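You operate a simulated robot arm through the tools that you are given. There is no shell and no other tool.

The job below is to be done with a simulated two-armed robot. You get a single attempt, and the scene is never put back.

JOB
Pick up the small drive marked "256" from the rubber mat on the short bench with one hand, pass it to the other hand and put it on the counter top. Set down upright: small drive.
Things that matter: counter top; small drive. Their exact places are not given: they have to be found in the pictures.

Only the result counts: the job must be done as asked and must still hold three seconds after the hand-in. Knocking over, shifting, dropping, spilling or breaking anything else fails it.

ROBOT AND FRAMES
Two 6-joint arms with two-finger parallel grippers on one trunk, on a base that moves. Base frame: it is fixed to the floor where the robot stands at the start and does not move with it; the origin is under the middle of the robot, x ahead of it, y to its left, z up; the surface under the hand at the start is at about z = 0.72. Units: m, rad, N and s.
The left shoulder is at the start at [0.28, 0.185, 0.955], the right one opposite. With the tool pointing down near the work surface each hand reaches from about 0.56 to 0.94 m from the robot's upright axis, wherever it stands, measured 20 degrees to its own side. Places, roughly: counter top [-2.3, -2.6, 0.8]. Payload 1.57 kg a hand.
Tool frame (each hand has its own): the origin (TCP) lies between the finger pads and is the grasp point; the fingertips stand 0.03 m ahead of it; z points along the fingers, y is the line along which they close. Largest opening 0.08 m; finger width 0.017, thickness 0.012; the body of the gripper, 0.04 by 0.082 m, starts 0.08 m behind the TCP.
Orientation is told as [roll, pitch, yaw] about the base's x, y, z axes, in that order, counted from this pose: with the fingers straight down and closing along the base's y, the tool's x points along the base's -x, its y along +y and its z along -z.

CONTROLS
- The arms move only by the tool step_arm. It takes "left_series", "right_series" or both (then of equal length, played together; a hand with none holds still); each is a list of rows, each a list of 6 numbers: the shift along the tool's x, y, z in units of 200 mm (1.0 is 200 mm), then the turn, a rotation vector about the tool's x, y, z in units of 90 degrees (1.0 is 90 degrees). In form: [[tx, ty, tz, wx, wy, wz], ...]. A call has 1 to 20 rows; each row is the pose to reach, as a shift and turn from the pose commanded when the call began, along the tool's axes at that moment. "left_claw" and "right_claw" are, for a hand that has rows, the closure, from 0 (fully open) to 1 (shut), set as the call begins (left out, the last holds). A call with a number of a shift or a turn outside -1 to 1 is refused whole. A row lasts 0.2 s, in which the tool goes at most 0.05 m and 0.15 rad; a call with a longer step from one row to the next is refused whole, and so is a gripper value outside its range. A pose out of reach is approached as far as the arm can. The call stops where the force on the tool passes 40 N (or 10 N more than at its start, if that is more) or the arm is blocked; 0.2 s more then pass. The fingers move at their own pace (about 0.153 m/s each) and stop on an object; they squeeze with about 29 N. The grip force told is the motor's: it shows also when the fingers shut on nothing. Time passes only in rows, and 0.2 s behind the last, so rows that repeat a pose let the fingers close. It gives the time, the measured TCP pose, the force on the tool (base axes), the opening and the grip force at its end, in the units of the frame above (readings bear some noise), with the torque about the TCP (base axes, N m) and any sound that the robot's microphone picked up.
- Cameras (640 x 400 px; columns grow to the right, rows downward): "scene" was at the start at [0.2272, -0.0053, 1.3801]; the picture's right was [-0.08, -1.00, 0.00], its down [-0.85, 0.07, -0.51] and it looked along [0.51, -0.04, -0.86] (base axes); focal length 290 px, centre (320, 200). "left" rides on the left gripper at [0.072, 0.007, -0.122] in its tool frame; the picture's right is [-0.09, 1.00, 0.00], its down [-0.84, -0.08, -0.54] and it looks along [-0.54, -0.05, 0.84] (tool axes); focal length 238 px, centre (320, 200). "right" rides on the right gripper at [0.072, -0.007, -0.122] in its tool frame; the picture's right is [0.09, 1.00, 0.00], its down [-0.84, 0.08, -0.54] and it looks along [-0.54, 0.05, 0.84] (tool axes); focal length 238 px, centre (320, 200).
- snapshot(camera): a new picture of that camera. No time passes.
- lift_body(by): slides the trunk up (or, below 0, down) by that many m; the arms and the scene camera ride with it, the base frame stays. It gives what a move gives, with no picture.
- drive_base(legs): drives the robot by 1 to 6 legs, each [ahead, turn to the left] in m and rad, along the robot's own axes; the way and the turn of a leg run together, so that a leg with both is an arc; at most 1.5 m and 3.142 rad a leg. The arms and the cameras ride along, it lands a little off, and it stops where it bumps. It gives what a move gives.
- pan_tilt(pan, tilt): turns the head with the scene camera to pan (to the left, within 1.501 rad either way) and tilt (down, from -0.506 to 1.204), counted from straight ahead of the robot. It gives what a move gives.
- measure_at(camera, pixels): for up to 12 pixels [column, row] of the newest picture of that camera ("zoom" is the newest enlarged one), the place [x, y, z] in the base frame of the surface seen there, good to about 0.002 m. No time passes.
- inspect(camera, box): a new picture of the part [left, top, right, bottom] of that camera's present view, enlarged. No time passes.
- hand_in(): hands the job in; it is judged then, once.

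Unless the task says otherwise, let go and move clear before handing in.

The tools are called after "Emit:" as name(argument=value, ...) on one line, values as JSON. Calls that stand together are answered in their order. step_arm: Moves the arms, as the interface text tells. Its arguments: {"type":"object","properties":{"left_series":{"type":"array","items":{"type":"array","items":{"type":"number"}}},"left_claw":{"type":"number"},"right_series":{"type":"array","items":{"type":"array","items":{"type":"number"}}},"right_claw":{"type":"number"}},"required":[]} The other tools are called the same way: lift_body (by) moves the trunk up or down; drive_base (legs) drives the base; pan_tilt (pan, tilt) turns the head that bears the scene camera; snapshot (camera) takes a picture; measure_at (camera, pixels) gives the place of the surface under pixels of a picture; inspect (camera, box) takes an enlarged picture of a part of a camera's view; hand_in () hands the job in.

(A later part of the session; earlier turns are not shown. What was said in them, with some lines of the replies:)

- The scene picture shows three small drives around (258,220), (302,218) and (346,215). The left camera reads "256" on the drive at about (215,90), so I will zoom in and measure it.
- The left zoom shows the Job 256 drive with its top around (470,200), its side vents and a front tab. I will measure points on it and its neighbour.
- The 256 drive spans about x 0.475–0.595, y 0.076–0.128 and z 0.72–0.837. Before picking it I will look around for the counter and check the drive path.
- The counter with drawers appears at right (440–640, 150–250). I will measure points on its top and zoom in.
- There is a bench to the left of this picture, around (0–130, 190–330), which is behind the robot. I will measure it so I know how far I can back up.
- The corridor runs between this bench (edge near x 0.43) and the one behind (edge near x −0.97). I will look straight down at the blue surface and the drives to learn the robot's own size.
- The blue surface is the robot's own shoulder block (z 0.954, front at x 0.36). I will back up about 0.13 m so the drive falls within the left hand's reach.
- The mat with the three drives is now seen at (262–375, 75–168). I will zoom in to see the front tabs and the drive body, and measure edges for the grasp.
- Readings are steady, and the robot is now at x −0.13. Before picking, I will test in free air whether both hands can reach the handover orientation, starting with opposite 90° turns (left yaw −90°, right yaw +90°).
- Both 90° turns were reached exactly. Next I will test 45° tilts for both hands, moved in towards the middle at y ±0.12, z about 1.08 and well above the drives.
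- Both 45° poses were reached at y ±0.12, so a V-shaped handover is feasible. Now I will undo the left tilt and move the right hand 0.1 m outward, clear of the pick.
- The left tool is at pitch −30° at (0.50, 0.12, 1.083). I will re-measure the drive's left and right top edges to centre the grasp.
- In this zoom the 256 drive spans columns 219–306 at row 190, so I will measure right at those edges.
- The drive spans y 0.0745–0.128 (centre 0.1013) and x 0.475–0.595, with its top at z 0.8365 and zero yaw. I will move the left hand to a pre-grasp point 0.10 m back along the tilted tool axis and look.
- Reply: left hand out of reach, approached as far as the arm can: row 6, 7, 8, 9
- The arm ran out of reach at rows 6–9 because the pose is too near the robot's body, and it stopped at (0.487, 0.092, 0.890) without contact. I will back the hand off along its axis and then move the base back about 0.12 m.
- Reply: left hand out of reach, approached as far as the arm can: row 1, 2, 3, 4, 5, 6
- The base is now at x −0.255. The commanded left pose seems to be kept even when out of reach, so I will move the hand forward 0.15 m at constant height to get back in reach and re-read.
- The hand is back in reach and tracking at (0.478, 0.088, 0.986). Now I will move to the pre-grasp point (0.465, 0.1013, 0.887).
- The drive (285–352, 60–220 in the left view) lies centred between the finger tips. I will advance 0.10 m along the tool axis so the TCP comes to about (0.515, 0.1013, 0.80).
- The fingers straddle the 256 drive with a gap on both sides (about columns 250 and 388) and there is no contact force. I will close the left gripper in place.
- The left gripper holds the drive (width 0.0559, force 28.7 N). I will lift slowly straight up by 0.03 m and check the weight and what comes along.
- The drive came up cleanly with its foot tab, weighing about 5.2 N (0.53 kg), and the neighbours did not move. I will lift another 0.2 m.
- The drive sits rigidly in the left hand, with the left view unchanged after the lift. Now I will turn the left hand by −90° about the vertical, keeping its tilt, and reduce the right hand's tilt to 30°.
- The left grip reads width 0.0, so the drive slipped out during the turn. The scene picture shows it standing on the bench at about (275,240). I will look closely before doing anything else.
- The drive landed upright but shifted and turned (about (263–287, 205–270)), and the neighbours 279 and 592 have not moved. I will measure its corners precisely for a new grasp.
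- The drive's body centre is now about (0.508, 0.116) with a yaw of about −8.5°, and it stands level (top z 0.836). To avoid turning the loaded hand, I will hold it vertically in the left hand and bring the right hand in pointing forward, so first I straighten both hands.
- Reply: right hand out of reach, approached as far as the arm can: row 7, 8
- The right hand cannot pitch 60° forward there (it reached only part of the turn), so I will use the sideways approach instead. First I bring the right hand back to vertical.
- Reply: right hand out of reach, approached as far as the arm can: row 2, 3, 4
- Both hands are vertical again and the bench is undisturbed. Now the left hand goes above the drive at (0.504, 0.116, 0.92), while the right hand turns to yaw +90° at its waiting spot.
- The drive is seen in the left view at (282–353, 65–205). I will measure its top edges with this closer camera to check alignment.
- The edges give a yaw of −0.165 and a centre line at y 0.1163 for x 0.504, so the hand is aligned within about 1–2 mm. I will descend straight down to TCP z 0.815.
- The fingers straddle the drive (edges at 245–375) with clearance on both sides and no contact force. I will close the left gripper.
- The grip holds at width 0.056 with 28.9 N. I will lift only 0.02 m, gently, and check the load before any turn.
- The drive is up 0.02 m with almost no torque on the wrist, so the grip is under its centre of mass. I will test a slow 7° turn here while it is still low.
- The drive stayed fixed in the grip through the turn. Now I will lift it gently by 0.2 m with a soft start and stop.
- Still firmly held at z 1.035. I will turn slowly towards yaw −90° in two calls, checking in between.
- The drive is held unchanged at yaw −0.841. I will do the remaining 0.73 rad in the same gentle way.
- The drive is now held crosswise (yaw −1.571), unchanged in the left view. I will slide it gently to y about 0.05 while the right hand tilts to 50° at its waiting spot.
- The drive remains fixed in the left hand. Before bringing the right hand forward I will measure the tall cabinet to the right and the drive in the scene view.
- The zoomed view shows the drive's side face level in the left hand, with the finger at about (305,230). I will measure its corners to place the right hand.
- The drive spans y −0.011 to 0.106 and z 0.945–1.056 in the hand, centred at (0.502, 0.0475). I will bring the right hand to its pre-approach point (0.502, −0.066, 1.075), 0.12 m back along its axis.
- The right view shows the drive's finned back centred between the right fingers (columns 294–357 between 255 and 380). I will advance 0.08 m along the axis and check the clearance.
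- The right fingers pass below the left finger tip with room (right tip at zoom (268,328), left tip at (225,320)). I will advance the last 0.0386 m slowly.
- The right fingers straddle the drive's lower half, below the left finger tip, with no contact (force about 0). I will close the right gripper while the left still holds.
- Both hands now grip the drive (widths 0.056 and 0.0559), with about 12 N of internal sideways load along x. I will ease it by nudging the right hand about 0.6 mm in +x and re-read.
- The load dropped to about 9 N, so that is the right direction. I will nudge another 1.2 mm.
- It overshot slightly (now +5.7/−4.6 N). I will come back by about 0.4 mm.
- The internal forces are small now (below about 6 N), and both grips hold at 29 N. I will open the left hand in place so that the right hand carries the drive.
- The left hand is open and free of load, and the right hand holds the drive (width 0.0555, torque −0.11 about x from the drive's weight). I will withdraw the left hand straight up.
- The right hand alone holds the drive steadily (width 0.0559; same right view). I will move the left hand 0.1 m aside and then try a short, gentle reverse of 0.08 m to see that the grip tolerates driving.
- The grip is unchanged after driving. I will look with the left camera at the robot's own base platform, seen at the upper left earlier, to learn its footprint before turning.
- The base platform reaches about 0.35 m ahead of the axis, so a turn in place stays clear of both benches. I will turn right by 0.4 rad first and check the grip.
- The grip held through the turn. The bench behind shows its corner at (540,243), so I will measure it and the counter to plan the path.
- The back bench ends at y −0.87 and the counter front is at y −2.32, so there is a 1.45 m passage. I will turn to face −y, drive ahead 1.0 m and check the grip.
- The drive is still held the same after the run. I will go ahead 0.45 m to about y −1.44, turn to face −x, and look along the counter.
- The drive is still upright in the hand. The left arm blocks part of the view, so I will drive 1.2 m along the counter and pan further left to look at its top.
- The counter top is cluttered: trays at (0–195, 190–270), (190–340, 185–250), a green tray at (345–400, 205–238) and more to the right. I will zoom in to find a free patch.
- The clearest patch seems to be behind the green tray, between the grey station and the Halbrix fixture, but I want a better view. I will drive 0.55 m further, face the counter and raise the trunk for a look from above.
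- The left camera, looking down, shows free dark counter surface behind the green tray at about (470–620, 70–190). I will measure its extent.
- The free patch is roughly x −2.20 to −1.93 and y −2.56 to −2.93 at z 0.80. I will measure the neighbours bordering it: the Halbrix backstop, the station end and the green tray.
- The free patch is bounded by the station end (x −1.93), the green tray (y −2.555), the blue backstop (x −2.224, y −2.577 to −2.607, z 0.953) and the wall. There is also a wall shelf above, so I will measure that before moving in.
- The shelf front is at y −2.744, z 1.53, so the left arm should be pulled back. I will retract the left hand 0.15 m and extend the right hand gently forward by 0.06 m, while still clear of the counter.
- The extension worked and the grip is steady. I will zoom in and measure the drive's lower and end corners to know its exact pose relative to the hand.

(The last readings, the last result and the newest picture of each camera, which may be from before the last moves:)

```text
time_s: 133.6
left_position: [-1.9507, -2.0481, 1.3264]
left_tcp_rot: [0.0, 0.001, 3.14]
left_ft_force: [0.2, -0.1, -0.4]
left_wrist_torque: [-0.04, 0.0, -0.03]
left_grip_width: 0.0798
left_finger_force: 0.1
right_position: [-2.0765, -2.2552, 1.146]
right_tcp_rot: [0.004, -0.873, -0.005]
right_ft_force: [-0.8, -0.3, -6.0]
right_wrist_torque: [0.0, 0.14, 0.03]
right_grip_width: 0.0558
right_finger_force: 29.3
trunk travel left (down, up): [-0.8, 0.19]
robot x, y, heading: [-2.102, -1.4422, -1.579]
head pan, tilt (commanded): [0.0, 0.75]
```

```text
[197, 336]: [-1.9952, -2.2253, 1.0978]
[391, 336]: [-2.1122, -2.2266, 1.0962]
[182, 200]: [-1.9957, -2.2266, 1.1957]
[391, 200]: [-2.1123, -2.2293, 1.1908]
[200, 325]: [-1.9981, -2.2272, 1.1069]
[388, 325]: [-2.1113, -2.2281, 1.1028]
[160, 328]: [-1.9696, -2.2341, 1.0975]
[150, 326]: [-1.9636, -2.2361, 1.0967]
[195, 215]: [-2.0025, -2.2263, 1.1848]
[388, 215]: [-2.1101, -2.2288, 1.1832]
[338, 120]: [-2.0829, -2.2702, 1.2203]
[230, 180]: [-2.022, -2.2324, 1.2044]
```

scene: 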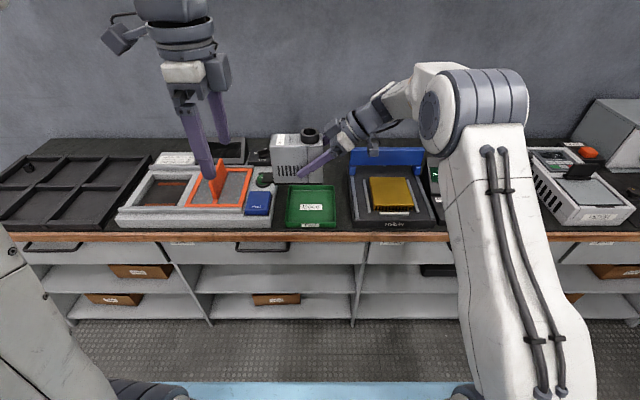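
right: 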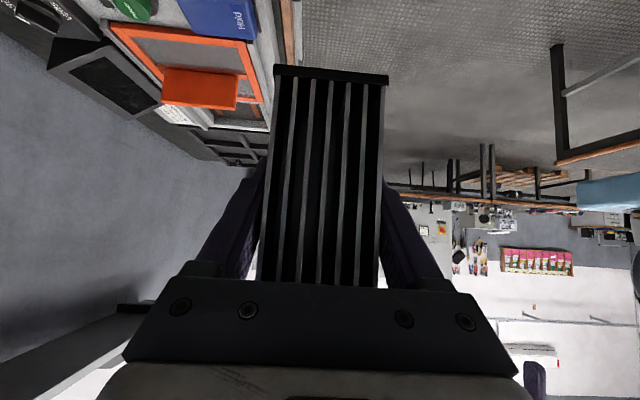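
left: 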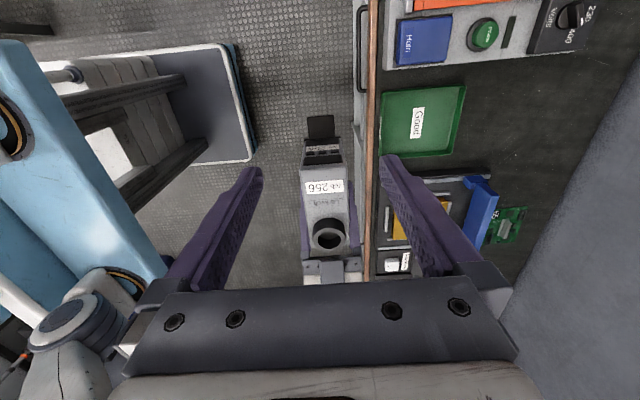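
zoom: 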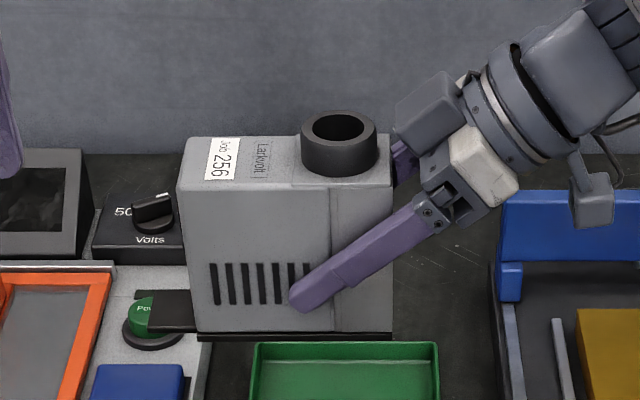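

The drive is level: x −2.1135 to −1.995 (tab to −1.964), centre y −2.2536, bottom about 0.053 m below the TCP. I will lower the trunk 0.08 m, still above all counter items, and drive ahead 0.445 m with a slight −0.02 rad turn to gain room beside the station.

Emit:
lift_body(by=-0.08)

Emit:
drive_base(legs=[[0.22, -0.01], [0.225, -0.01]])

Emit:
snapshot(camera="scene")

Emit:
snapshot(camera="left")

```text
time_s: 134.8
left_position: [-1.9504, -2.0471, 1.2457]
left_tcp_rot: [0.0, 0.0, 3.14]
left_ft_force: [-0.1, -0.3, -0.3]
left_wrist_torque: [0.03, -0.01, 0.02]
left_grip_width: 0.08
left_finger_force: 0.0
right_position: [-2.0779, -2.2546, 1.0665]
right_tcp_rot: [0.004, -0.873, -0.004]
right_ft_force: [0.0, 0.7, -6.3]
right_wrist_torque: [0.0, 0.14, 0.01]
right_grip_width: 0.0558
right_finger_force: 28.7
trunk travel left (down, up): [-0.72, 0.27]
robot x, y, heading: [-2.1025, -1.4347, -1.575]
head pan, tilt (commanded): [0.0, 0.75]
```

```text
time_s: 137.8
left_position: [-1.9677, -2.4982, 1.2465]
left_tcp_rot: [-0.001, 0.0, 3.121]
left_ft_force: [0.2, 0.5, -0.1]
left_wrist_torque: [-0.04, -0.02, 0.02]
left_grip_width: 0.0798
left_finger_force: 0.1
right_position: [-2.0979, -2.7017, 1.0662]
right_tcp_rot: [0.003, -0.871, -0.023]
right_ft_force: [-0.2, 1.1, -5.8]
right_wrist_torque: [0.01, 0.14, 0.0]
right_grip_width: 0.0558
right_finger_force: 29.2
trunk travel left (down, up): [-0.72, 0.27]
robot x, y, heading: [-2.1066, -1.8833, -1.592]
head pan, tilt (commanded): [0.0, 0.75]
```

```text
taken
```

scene: 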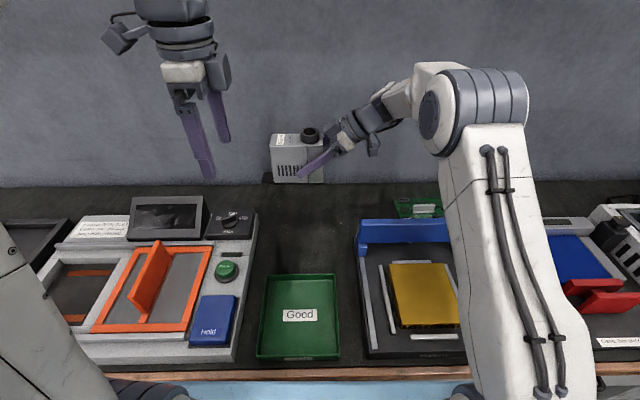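

```text
taken
```

left: 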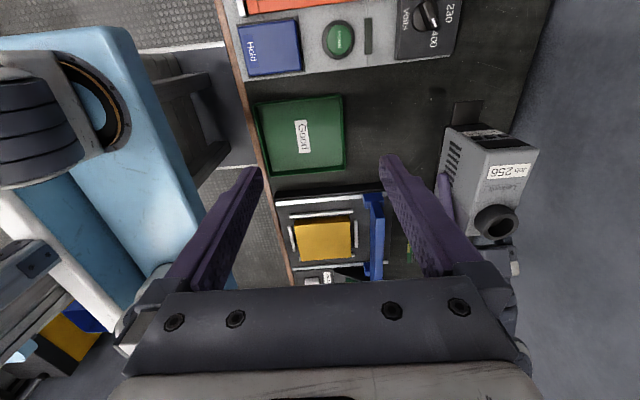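

The drive hangs over the free patch (left view (440–540, 125–240)), clear of the station and the blue backstop. Before lowering the trunk I will check the left elbow's surroundings.

Emit:
pan_tilt(pan=0.9, tilt=0.6)

Emit:
snapshot(camera="scene")

Emit:
pan_tilt(pan=-0.9, tilt=0.6)

Emit:
snapshot(camera="scene")

```text
time_s: 139.0
left_position: [-1.9676, -2.4981, 1.2458]
left_tcp_rot: [-0.001, 0.001, 3.12]
left_ft_force: [0.6, 0.4, -0.7]
left_wrist_torque: [0.0, -0.01, -0.01]
left_grip_width: 0.08
left_finger_force: 0.1
right_position: [-2.0995, -2.7017, 1.0663]
right_tcp_rot: [0.002, -0.875, -0.022]
right_ft_force: [-0.1, 0.1, -5.4]
right_wrist_torque: [0.0, 0.13, 0.0]
right_grip_width: 0.0556
right_finger_force: 29.3
trunk travel left (down, up): [-0.72, 0.27]
robot x, y, heading: [-2.1082, -1.8852, -1.596]
head pan, tilt (commanded): [0.901, 0.6]
```

```text
taken
```

scene: 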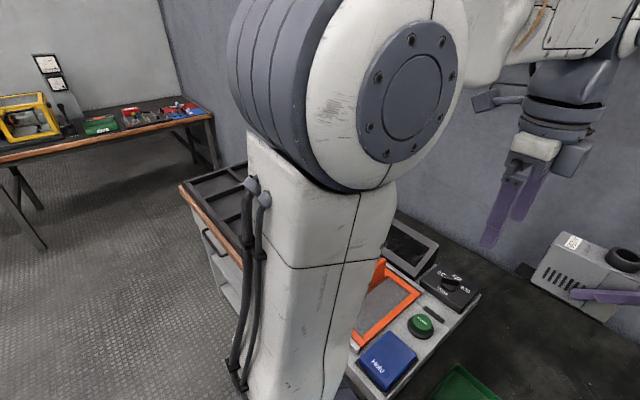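

```text
time_s: 140.8
left_position: [-1.968, -2.4985, 1.2459]
left_tcp_rot: [-0.002, 0.0, 3.121]
left_ft_force: [0.3, 0.0, 0.6]
left_wrist_torque: [0.0, -0.04, 0.02]
left_grip_width: 0.0801
left_finger_force: 0.1
right_position: [-2.0989, -2.7026, 1.0667]
right_tcp_rot: [0.003, -0.873, -0.024]
right_ft_force: [-0.4, 0.1, -5.6]
right_wrist_torque: [0.03, 0.11, -0.01]
right_grip_width: 0.0558
right_finger_force: 29.5
trunk travel left (down, up): [-0.72, 0.27]
robot x, y, heading: [-2.1038, -1.887, -1.597]
head pan, tilt (commanded): [-0.901, 0.6]
```

```text
taken
```

scene: 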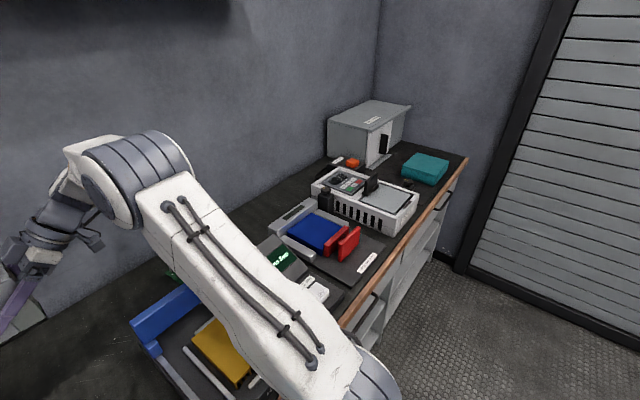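

I will measure the right upper arm's height along its length, since it passes above the Halbrix fixture as the trunk lowers.

Emit:
measure_at(camera="scene", pixels=[[150, 215], [190, 270], [230, 320], [265, 370], [300, 330], [360, 370], [110, 225], [40, 260], [290, 260], [230, 350], [320, 290], [180, 300]])

Emit:
snapshot(camera="right")

```text
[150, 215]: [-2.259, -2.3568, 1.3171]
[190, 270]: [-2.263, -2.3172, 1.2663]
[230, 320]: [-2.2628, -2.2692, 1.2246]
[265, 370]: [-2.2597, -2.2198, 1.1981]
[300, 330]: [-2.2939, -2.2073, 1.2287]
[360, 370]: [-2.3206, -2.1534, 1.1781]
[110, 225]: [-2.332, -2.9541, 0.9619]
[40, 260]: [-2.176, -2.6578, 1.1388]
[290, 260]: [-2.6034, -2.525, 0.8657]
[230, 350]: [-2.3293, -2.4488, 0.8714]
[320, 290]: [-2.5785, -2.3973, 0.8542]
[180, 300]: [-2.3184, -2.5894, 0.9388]
```

```text
taken
```

right: 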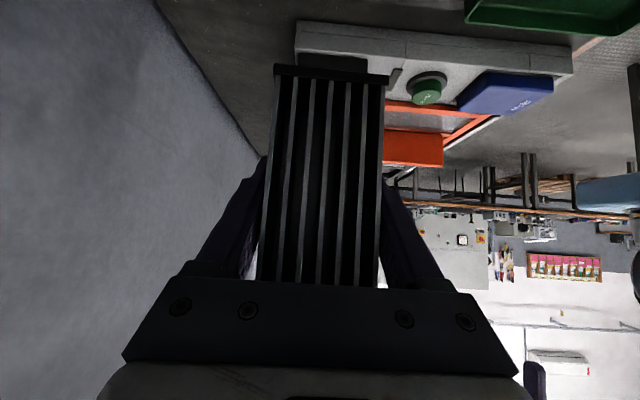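

Everything on the right arm stays well above the fixtures when lowered by about 0.21 m. I will lower the trunk in stages, first by 0.12 m, and look.

Emit:
lift_body(by=-0.12)

Emit:
pan_tilt(pan=0.0, tilt=0.6)

Emit:
snapshot(camera="scene")

Emit:
snapshot(camera="left")

```text
time_s: 142.3
left_position: [-1.9683, -2.498, 1.1275]
left_tcp_rot: [-0.003, -0.002, 3.12]
left_ft_force: [0.1, -0.5, 0.7]
left_wrist_torque: [0.02, -0.01, 0.03]
left_grip_width: 0.08
left_finger_force: 0.1
right_position: [-2.0993, -2.7009, 0.9456]
right_tcp_rot: [0.003, -0.873, -0.022]
right_ft_force: [0.7, 0.4, -5.9]
right_wrist_torque: [-0.01, 0.11, 0.04]
right_grip_width: 0.0559
right_finger_force: 29.2
trunk travel left (down, up): [-0.6, 0.39]
robot x, y, heading: [-2.1093, -1.8866, -1.594]
head pan, tilt (commanded): [-0.901, 0.6]
```

```text
time_s: 143.5
left_position: [-1.9672, -2.4978, 1.1251]
left_tcp_rot: [-0.002, 0.0, 3.121]
left_ft_force: [-0.1, 0.4, -0.3]
left_wrist_torque: [-0.02, 0.01, -0.01]
left_grip_width: 0.0798
left_finger_force: 0.0
right_position: [-2.0983, -2.7013, 0.9459]
right_tcp_rot: [0.002, -0.875, -0.023]
right_ft_force: [0.7, -0.8, -6.2]
right_wrist_torque: [0.01, 0.13, 0.0]
right_grip_width: 0.056
right_finger_force: 29.2
trunk travel left (down, up): [-0.6, 0.39]
robot x, y, heading: [-2.1044, -1.8881, -1.597]
head pan, tilt (commanded): [0.0, 0.6]
```

```text
taken
```

scene: 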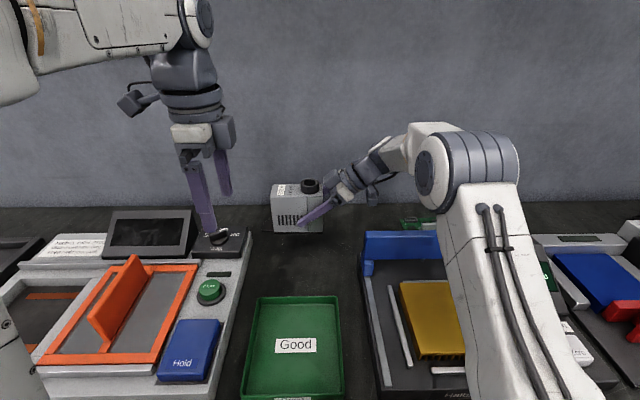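

```text
taken
```

left: 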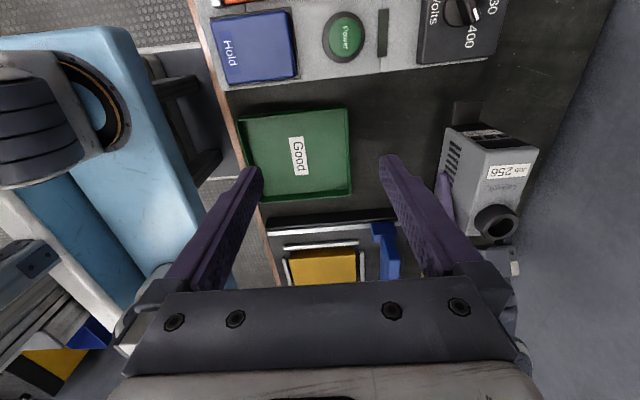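

All clear: the drive is over bare counter between the station and the backstop. I will lower another 0.07 m and measure the remaining gap.

Emit:
lift_body(by=-0.07)

Emit:
inspect(camera="scene", box=[230, 160, 390, 290])

```text
time_s: 144.6
left_position: [-1.968, -2.4981, 1.0561]
left_tcp_rot: [-0.003, 0.001, 3.121]
left_ft_force: [-0.8, 0.0, 0.4]
left_wrist_torque: [-0.03, 0.03, 0.04]
left_grip_width: 0.0801
left_finger_force: 0.1
right_position: [-2.0992, -2.7017, 0.8756]
right_tcp_rot: [0.003, -0.872, -0.024]
right_ft_force: [-0.4, 0.7, -5.4]
right_wrist_torque: [-0.01, 0.14, 0.03]
right_grip_width: 0.0562
right_finger_force: 28.8
trunk travel left (down, up): [-0.53, 0.46]
robot x, y, heading: [-2.1055, -1.881, -1.594]
head pan, tilt (commanded): [0.0, 0.6]
```

```text
3.08 times, centred on (310, 225) of scene
```

zoom: 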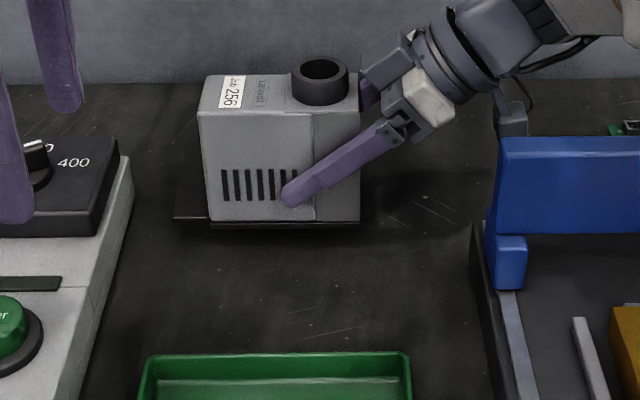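

Emit:
measure_at(camera="zoom", pixels=[[212, 222], [358, 222], [180, 218], [212, 218], [358, 218], [120, 200], [280, 235], [400, 240], [205, 120], [357, 120], [515, 120], [130, 160]])

```text
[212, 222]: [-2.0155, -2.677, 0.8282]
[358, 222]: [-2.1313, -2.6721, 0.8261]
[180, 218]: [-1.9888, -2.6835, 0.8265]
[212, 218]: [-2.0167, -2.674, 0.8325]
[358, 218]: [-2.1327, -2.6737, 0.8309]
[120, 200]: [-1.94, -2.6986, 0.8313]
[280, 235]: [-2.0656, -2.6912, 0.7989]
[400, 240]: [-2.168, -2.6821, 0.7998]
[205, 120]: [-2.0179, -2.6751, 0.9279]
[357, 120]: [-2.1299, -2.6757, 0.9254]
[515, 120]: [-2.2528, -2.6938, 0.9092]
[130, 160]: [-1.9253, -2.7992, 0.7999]
```

The drive's bottom is about 0.021 m above the counter (tab top at z 0.8265, counter 0.7995), level and clear on all sides. I will lower the trunk another 0.014 m and then finish with small arm steps.

Emit:
lift_body(by=-0.014)

Emit:
step_arm(right_series=[[0.0038, 0, 0.0032, 0, 0, 0], [0.0077, 0, 0.0064, 0, 0, 0], [0.0115, 0, 0.0096, 0, 0, 0], [0.0115, 0, 0.0096, 0, 0, 0]])

Emit:
inspect(camera="scene", box=[250, 170, 370, 260])

```text
time_s: 145.2
left_position: [-1.9675, -2.4977, 1.0426]
left_tcp_rot: [-0.002, 0.0, 3.122]
left_ft_force: [0.2, 0.4, -0.8]
left_wrist_torque: [0.0, 0.02, -0.02]
left_grip_width: 0.0801
left_finger_force: 0.1
right_position: [-2.0991, -2.7014, 0.8611]
right_tcp_rot: [0.004, -0.871, -0.024]
right_ft_force: [0.4, 0.0, -5.5]
right_wrist_torque: [0.0, 0.1, 0.02]
right_grip_width: 0.056
right_finger_force: 28.9
trunk travel left (down, up): [-0.516, 0.474]
robot x, y, heading: [-2.1084, -1.8847, -1.597]
head pan, tilt (commanded): [0.0, 0.6]
```

```text
time_s: 146.2
left_position: [-1.9688, -2.4985, 1.0412]
left_tcp_rot: [-0.002, 0.001, 3.121]
left_ft_force: [0.1, -0.8, -0.2]
left_wrist_torque: [0.0, -0.02, 0.0]
left_grip_width: 0.08
left_finger_force: 0.0
right_position: [-2.0987, -2.7013, 0.859]
right_tcp_rot: [0.004, -0.873, -0.021]
right_ft_force: [0.6, 0.7, -5.0]
right_wrist_torque: [0.01, 0.13, -0.01]
right_grip_width: 0.0561
right_finger_force: 29.1
trunk travel left (down, up): [-0.516, 0.474]
robot x, y, heading: [-2.1082, -1.8861, -1.596]
head pan, tilt (commanded): [0.0, 0.6]
```

```text
4.44 times, centred on (310, 215) of scene
```

zoom: 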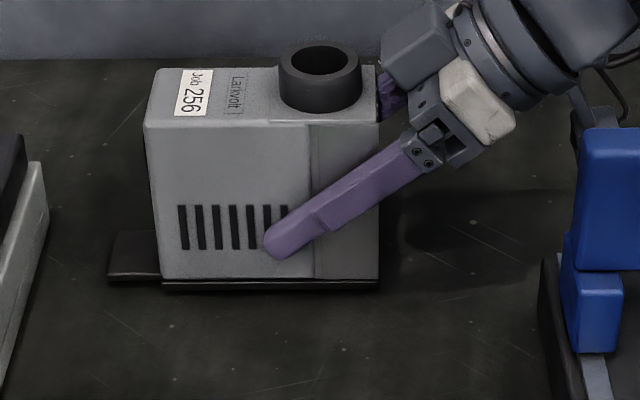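

There is no contact yet (force −5 N, just the drive's weight), with about 5 mm left. I will go down another 4 mm in small rows.

Emit:
step_arm(right_series=[[0.0038, 0, 0.0032, 0, 0, 0], [0.0077, 0, 0.0064, 0, 0, 0], [0.0115, 0, 0.0096, 0, 0, 0], [0.0153, 0, 0.0129, 0, 0, 0], [0.0153, 0, 0.0129, 0, 0, 0]])

```text
time_s: 147.4
left_position: [-1.9671, -2.4983, 1.0424]
left_tcp_rot: [-0.001, 0.0, 3.122]
left_ft_force: [0.3, -0.1, -0.8]
left_wrist_torque: [-0.01, -0.02, 0.01]
left_grip_width: 0.08
left_finger_force: 0.1
right_position: [-2.0984, -2.7013, 0.855]
right_tcp_rot: [0.004, -0.873, -0.022]
right_ft_force: [0.3, 0.1, -5.9]
right_wrist_torque: [0.02, 0.12, -0.01]
right_grip_width: 0.0561
right_finger_force: 28.6
trunk travel left (down, up): [-0.516, 0.474]
robot x, y, heading: [-2.1106, -1.8875, -1.598]
head pan, tilt (commanded): [0.0, 0.6]
```

Still only the drive's weight on the hand at TCP z 0.855. I will continue down 2 mm at a time and watch the force.

Emit:
step_arm(right_series=[[0.0038, 0, 0.0032, 0, 0, 0], [0.0077, 0, 0.0064, 0, 0, 0], [0.0077, 0, 0.0064, 0, 0, 0]])

```text
time_s: 148.2
left_position: [-1.9685, -2.4982, 1.0425]
left_tcp_rot: [-0.002, 0.0, 3.124]
left_ft_force: [0.7, 0.8, 0.1]
left_wrist_torque: [0.03, 0.01, 0.02]
left_grip_width: 0.0799
left_finger_force: 0.0
right_position: [-2.0988, -2.7013, 0.8541]
right_tcp_rot: [0.002, -0.875, -0.022]
right_ft_force: [2.9, 0.2, 0.6]
right_wrist_torque: [-0.11, -0.69, 0.07]
right_grip_width: 0.056
right_finger_force: 28.5
trunk travel left (down, up): [-0.516, 0.474]
robot x, y, heading: [-2.1083, -1.8818, -1.598]
head pan, tilt (commanded): [0.0, 0.6]
```

Contact: the vertical load is taken up (force z +0.6 N), first at the tab end, as the torque about y is −0.69. I will ease down another 1 mm to settle it flat and then check.

Emit:
step_arm(right_series=[[0.0019, 0, 0.0016, 0, 0, 0], [0.0038, 0, 0.0032, 0, 0, 0], [0.0038, 0, 0.0032, 0, 0, 0]])

Emit:
inspect(camera="scene", box=[250, 170, 370, 260])

```text
time_s: 149.0
left_position: [-1.9673, -2.4972, 1.042]
left_tcp_rot: [-0.002, 0.0, 3.121]
left_ft_force: [0.3, 0.6, 0.0]
left_wrist_torque: [0.01, -0.03, -0.04]
left_grip_width: 0.08
left_finger_force: 0.0
right_position: [-2.0982, -2.7026, 0.8532]
right_tcp_rot: [0.002, -0.875, -0.022]
right_ft_force: [3.8, 3.6, 8.5]
right_wrist_torque: [0.02, -0.84, 0.31]
right_grip_width: 0.0561
right_finger_force: 29.3
trunk travel left (down, up): [-0.516, 0.474]
robot x, y, heading: [-2.104, -1.8833, -1.594]
head pan, tilt (commanded): [0.0, 0.6]
```

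```text
4.44 times, centred on (310, 215) of scene
```

zoom: 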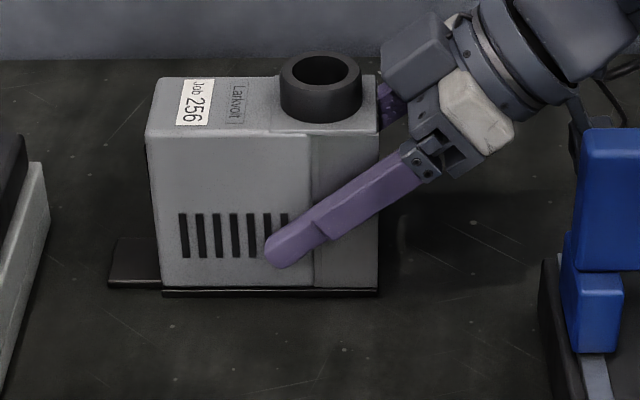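

The drive now rests flat on the counter (about 14 N pressing, contact centred under it). I will open the right gripper in place.

Emit:
step_arm(right_series=[[0, 0, 0, 0, 0, 0], [0, 0, 0, 0, 0, 0], [0, 0, 0, 0, 0, 0], [0, 0, 0, 0, 0, 0], [0, 0, 0, 0, 0, 0]], right_claw=0.0)

Emit:
inspect(camera="scene", box=[250, 170, 370, 260])

Emit:
snapshot(camera="right")

Emit:
snapshot(camera="left")

```text
time_s: 150.2
left_position: [-1.9671, -2.4976, 1.0419]
left_tcp_rot: [0.0, 0.0, 3.121]
left_ft_force: [1.0, 1.1, -0.4]
left_wrist_torque: [-0.01, 0.05, -0.02]
left_grip_width: 0.08
left_finger_force: 0.2
right_position: [-2.0991, -2.7021, 0.8505]
right_tcp_rot: [0.003, -0.873, -0.024]
right_ft_force: [1.5, 0.0, -0.3]
right_wrist_torque: [-0.01, 0.0, -0.02]
right_grip_width: 0.0799
right_finger_force: 0.0
trunk travel left (down, up): [-0.516, 0.474]
robot x, y, heading: [-2.1071, -1.8835, -1.593]
head pan, tilt (commanded): [0.0, 0.6]
```

```text
4.44 times, centred on (310, 215) of scene
```

zoom: 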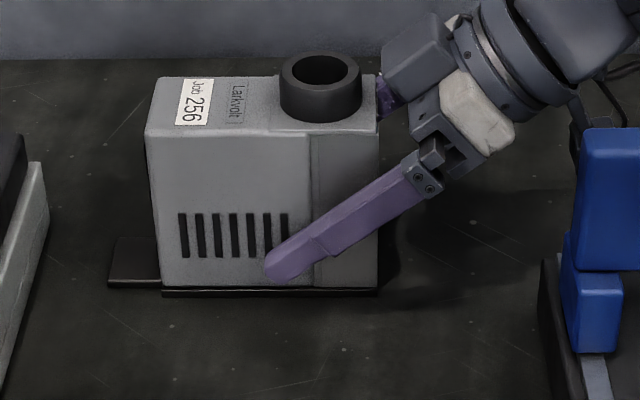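

```text
taken
```

right: 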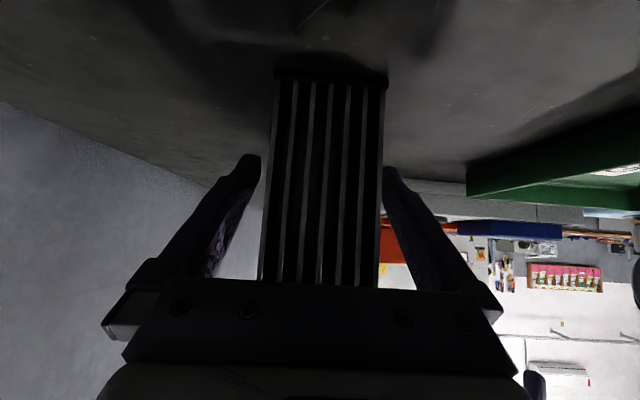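

```text
taken
```

left: 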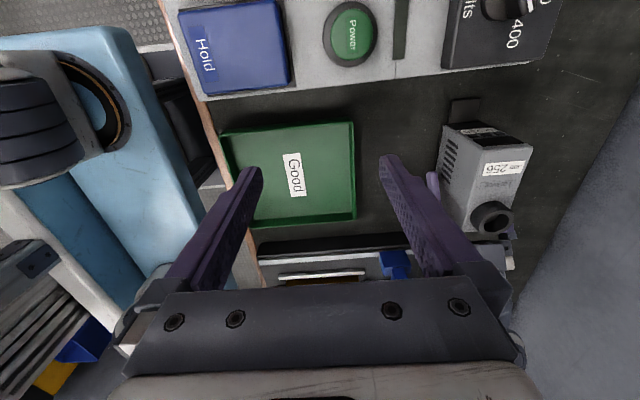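

The drive stands upright on its own with both fingers clear (right view: gaps at columns 260 and 383). I will withdraw the right hand back along its own axis by 0.13 m.

Emit:
step_arm(right_series=[[0, 0, -0.03, 0, 0, 0], [0, 0, -0.08, 0, 0, 0], [0, 0, -0.15, 0, 0, 0], [0, 0, -0.23, 0, 0, 0], [0, 0, -0.31, 0, 0, 0], [0, 0, -0.39, 0, 0, 0], [0, 0, -0.47, 0, 0, 0], [0, 0, -0.55, 0, 0, 0], [0, 0, -0.62, 0, 0, 0], [0, 0, -0.65, 0, 0, 0], [0, 0, -0.65, 0, 0, 0]])

Emit:
snapshot(camera="scene")

Emit:
snapshot(camera="right")

```text
time_s: 152.6
left_position: [-1.9682, -2.4974, 1.0414]
left_tcp_rot: [-0.001, 0.001, 3.121]
left_ft_force: [-0.4, 0.5, -0.1]
left_wrist_torque: [-0.04, 0.0, -0.03]
left_grip_width: 0.0801
left_finger_force: 0.0
right_position: [-2.1994, -2.7002, 0.9346]
right_tcp_rot: [0.003, -0.873, -0.022]
right_ft_force: [-0.2, 0.1, -0.4]
right_wrist_torque: [0.03, -0.03, -0.01]
right_grip_width: 0.0801
right_finger_force: 0.1
trunk travel left (down, up): [-0.516, 0.474]
robot x, y, heading: [-2.1059, -1.8819, -1.595]
head pan, tilt (commanded): [0.0, 0.6]
```

```text
taken
```

scene: 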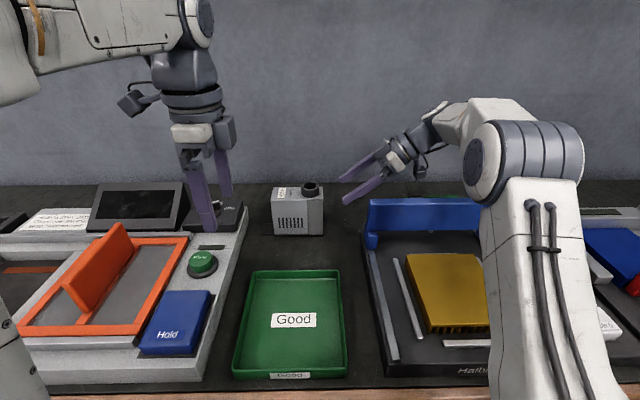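

```text
taken
```

right: 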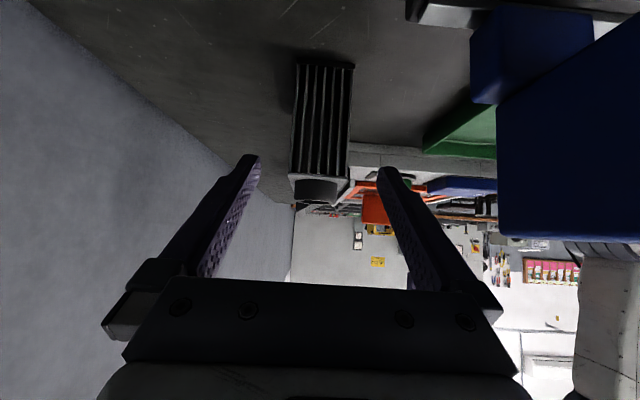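

The drive stands free on the counter at (297,210) and the right hand has moved clear. I will raise the trunk 0.15 m and verify the drive's pose before handing in.

Emit:
lift_body(by=0.15)

Emit:
snapshot(camera="scene")

Emit:
inspect(camera="scene", box=[220, 180, 400, 300])

```text
time_s: 154.3
left_position: [-1.9694, -2.4978, 1.1915]
left_tcp_rot: [-0.001, 0.001, 3.121]
left_ft_force: [0.4, 0.5, 0.2]
left_wrist_torque: [-0.02, 0.0, 0.03]
left_grip_width: 0.08
left_finger_force: 0.1
right_position: [-2.1993, -2.6994, 1.0846]
right_tcp_rot: [0.003, -0.872, -0.023]
right_ft_force: [-0.6, 0.1, -0.9]
right_wrist_torque: [0.0, 0.01, -0.03]
right_grip_width: 0.0798
right_finger_force: 0.1
trunk travel left (down, up): [-0.666, 0.324]
robot x, y, heading: [-2.1056, -1.8849, -1.593]
head pan, tilt (commanded): [0.0, 0.6]
```

```text
taken
```

scene: 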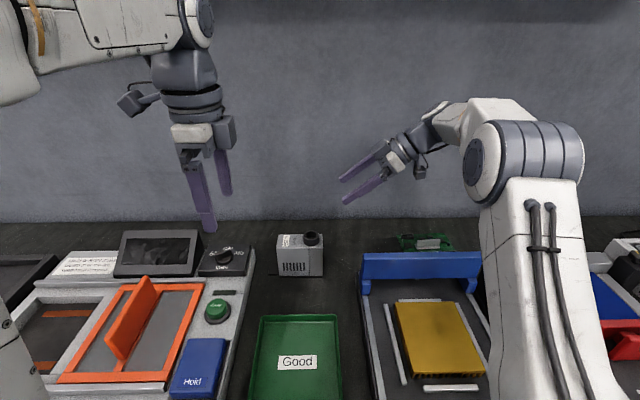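

```text
3.33 times, centred on (310, 240) of scene
```

zoom: 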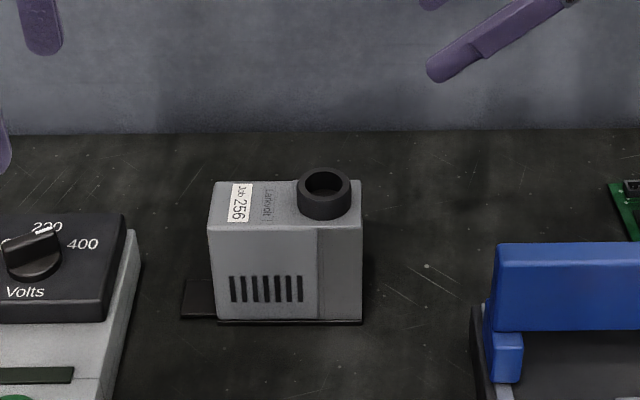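

Emit:
measure_at(camera="zoom", pixels=[[218, 235], [355, 235], [225, 190], [350, 222], [195, 300], [222, 318], [357, 318], [270, 215], [300, 350], [110, 330]])

```text
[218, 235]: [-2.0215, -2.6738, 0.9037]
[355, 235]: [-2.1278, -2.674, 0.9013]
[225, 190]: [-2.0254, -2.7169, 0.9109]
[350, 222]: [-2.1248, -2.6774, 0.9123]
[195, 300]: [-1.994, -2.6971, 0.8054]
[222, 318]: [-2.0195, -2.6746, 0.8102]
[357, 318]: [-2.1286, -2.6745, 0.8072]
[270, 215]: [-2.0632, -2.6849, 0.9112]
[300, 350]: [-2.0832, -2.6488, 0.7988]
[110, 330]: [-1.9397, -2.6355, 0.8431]
```

The drive stands upright and level on the counter, with its top at z 0.911–0.912 across and its tab at 0.805. It touches nothing else, and both hands are open and clear, so I will hand in.

Emit:
hand_in()

```text
The job is handed in.
```

The small drive marked "256" is standing upright on the counter top at about [-2.07, -2.70, 0.80], passed from the left hand to the right on the way. The job is handed in; I don't know the verdict yet.

- **Dropped once:** The drive slipped out of the left hand on the first attempt, while I was turning it above the bench. It fell about 0.2 m, landed upright on the bench and didn't touch the neighbouring drives. I saw no visible damage, and the microphone reported no sound. I picked it up again nearer its centre of mass and turned it slowly, and it held for the rest of the job.
- **Placement:** It sits in the bare patch behind the green "Good" tray. The last pictures show it level, touching nothing else, with both hands open and clear of it.
- **Other objects:** I saw nothing else moved or knocked over on the bench or the counter.
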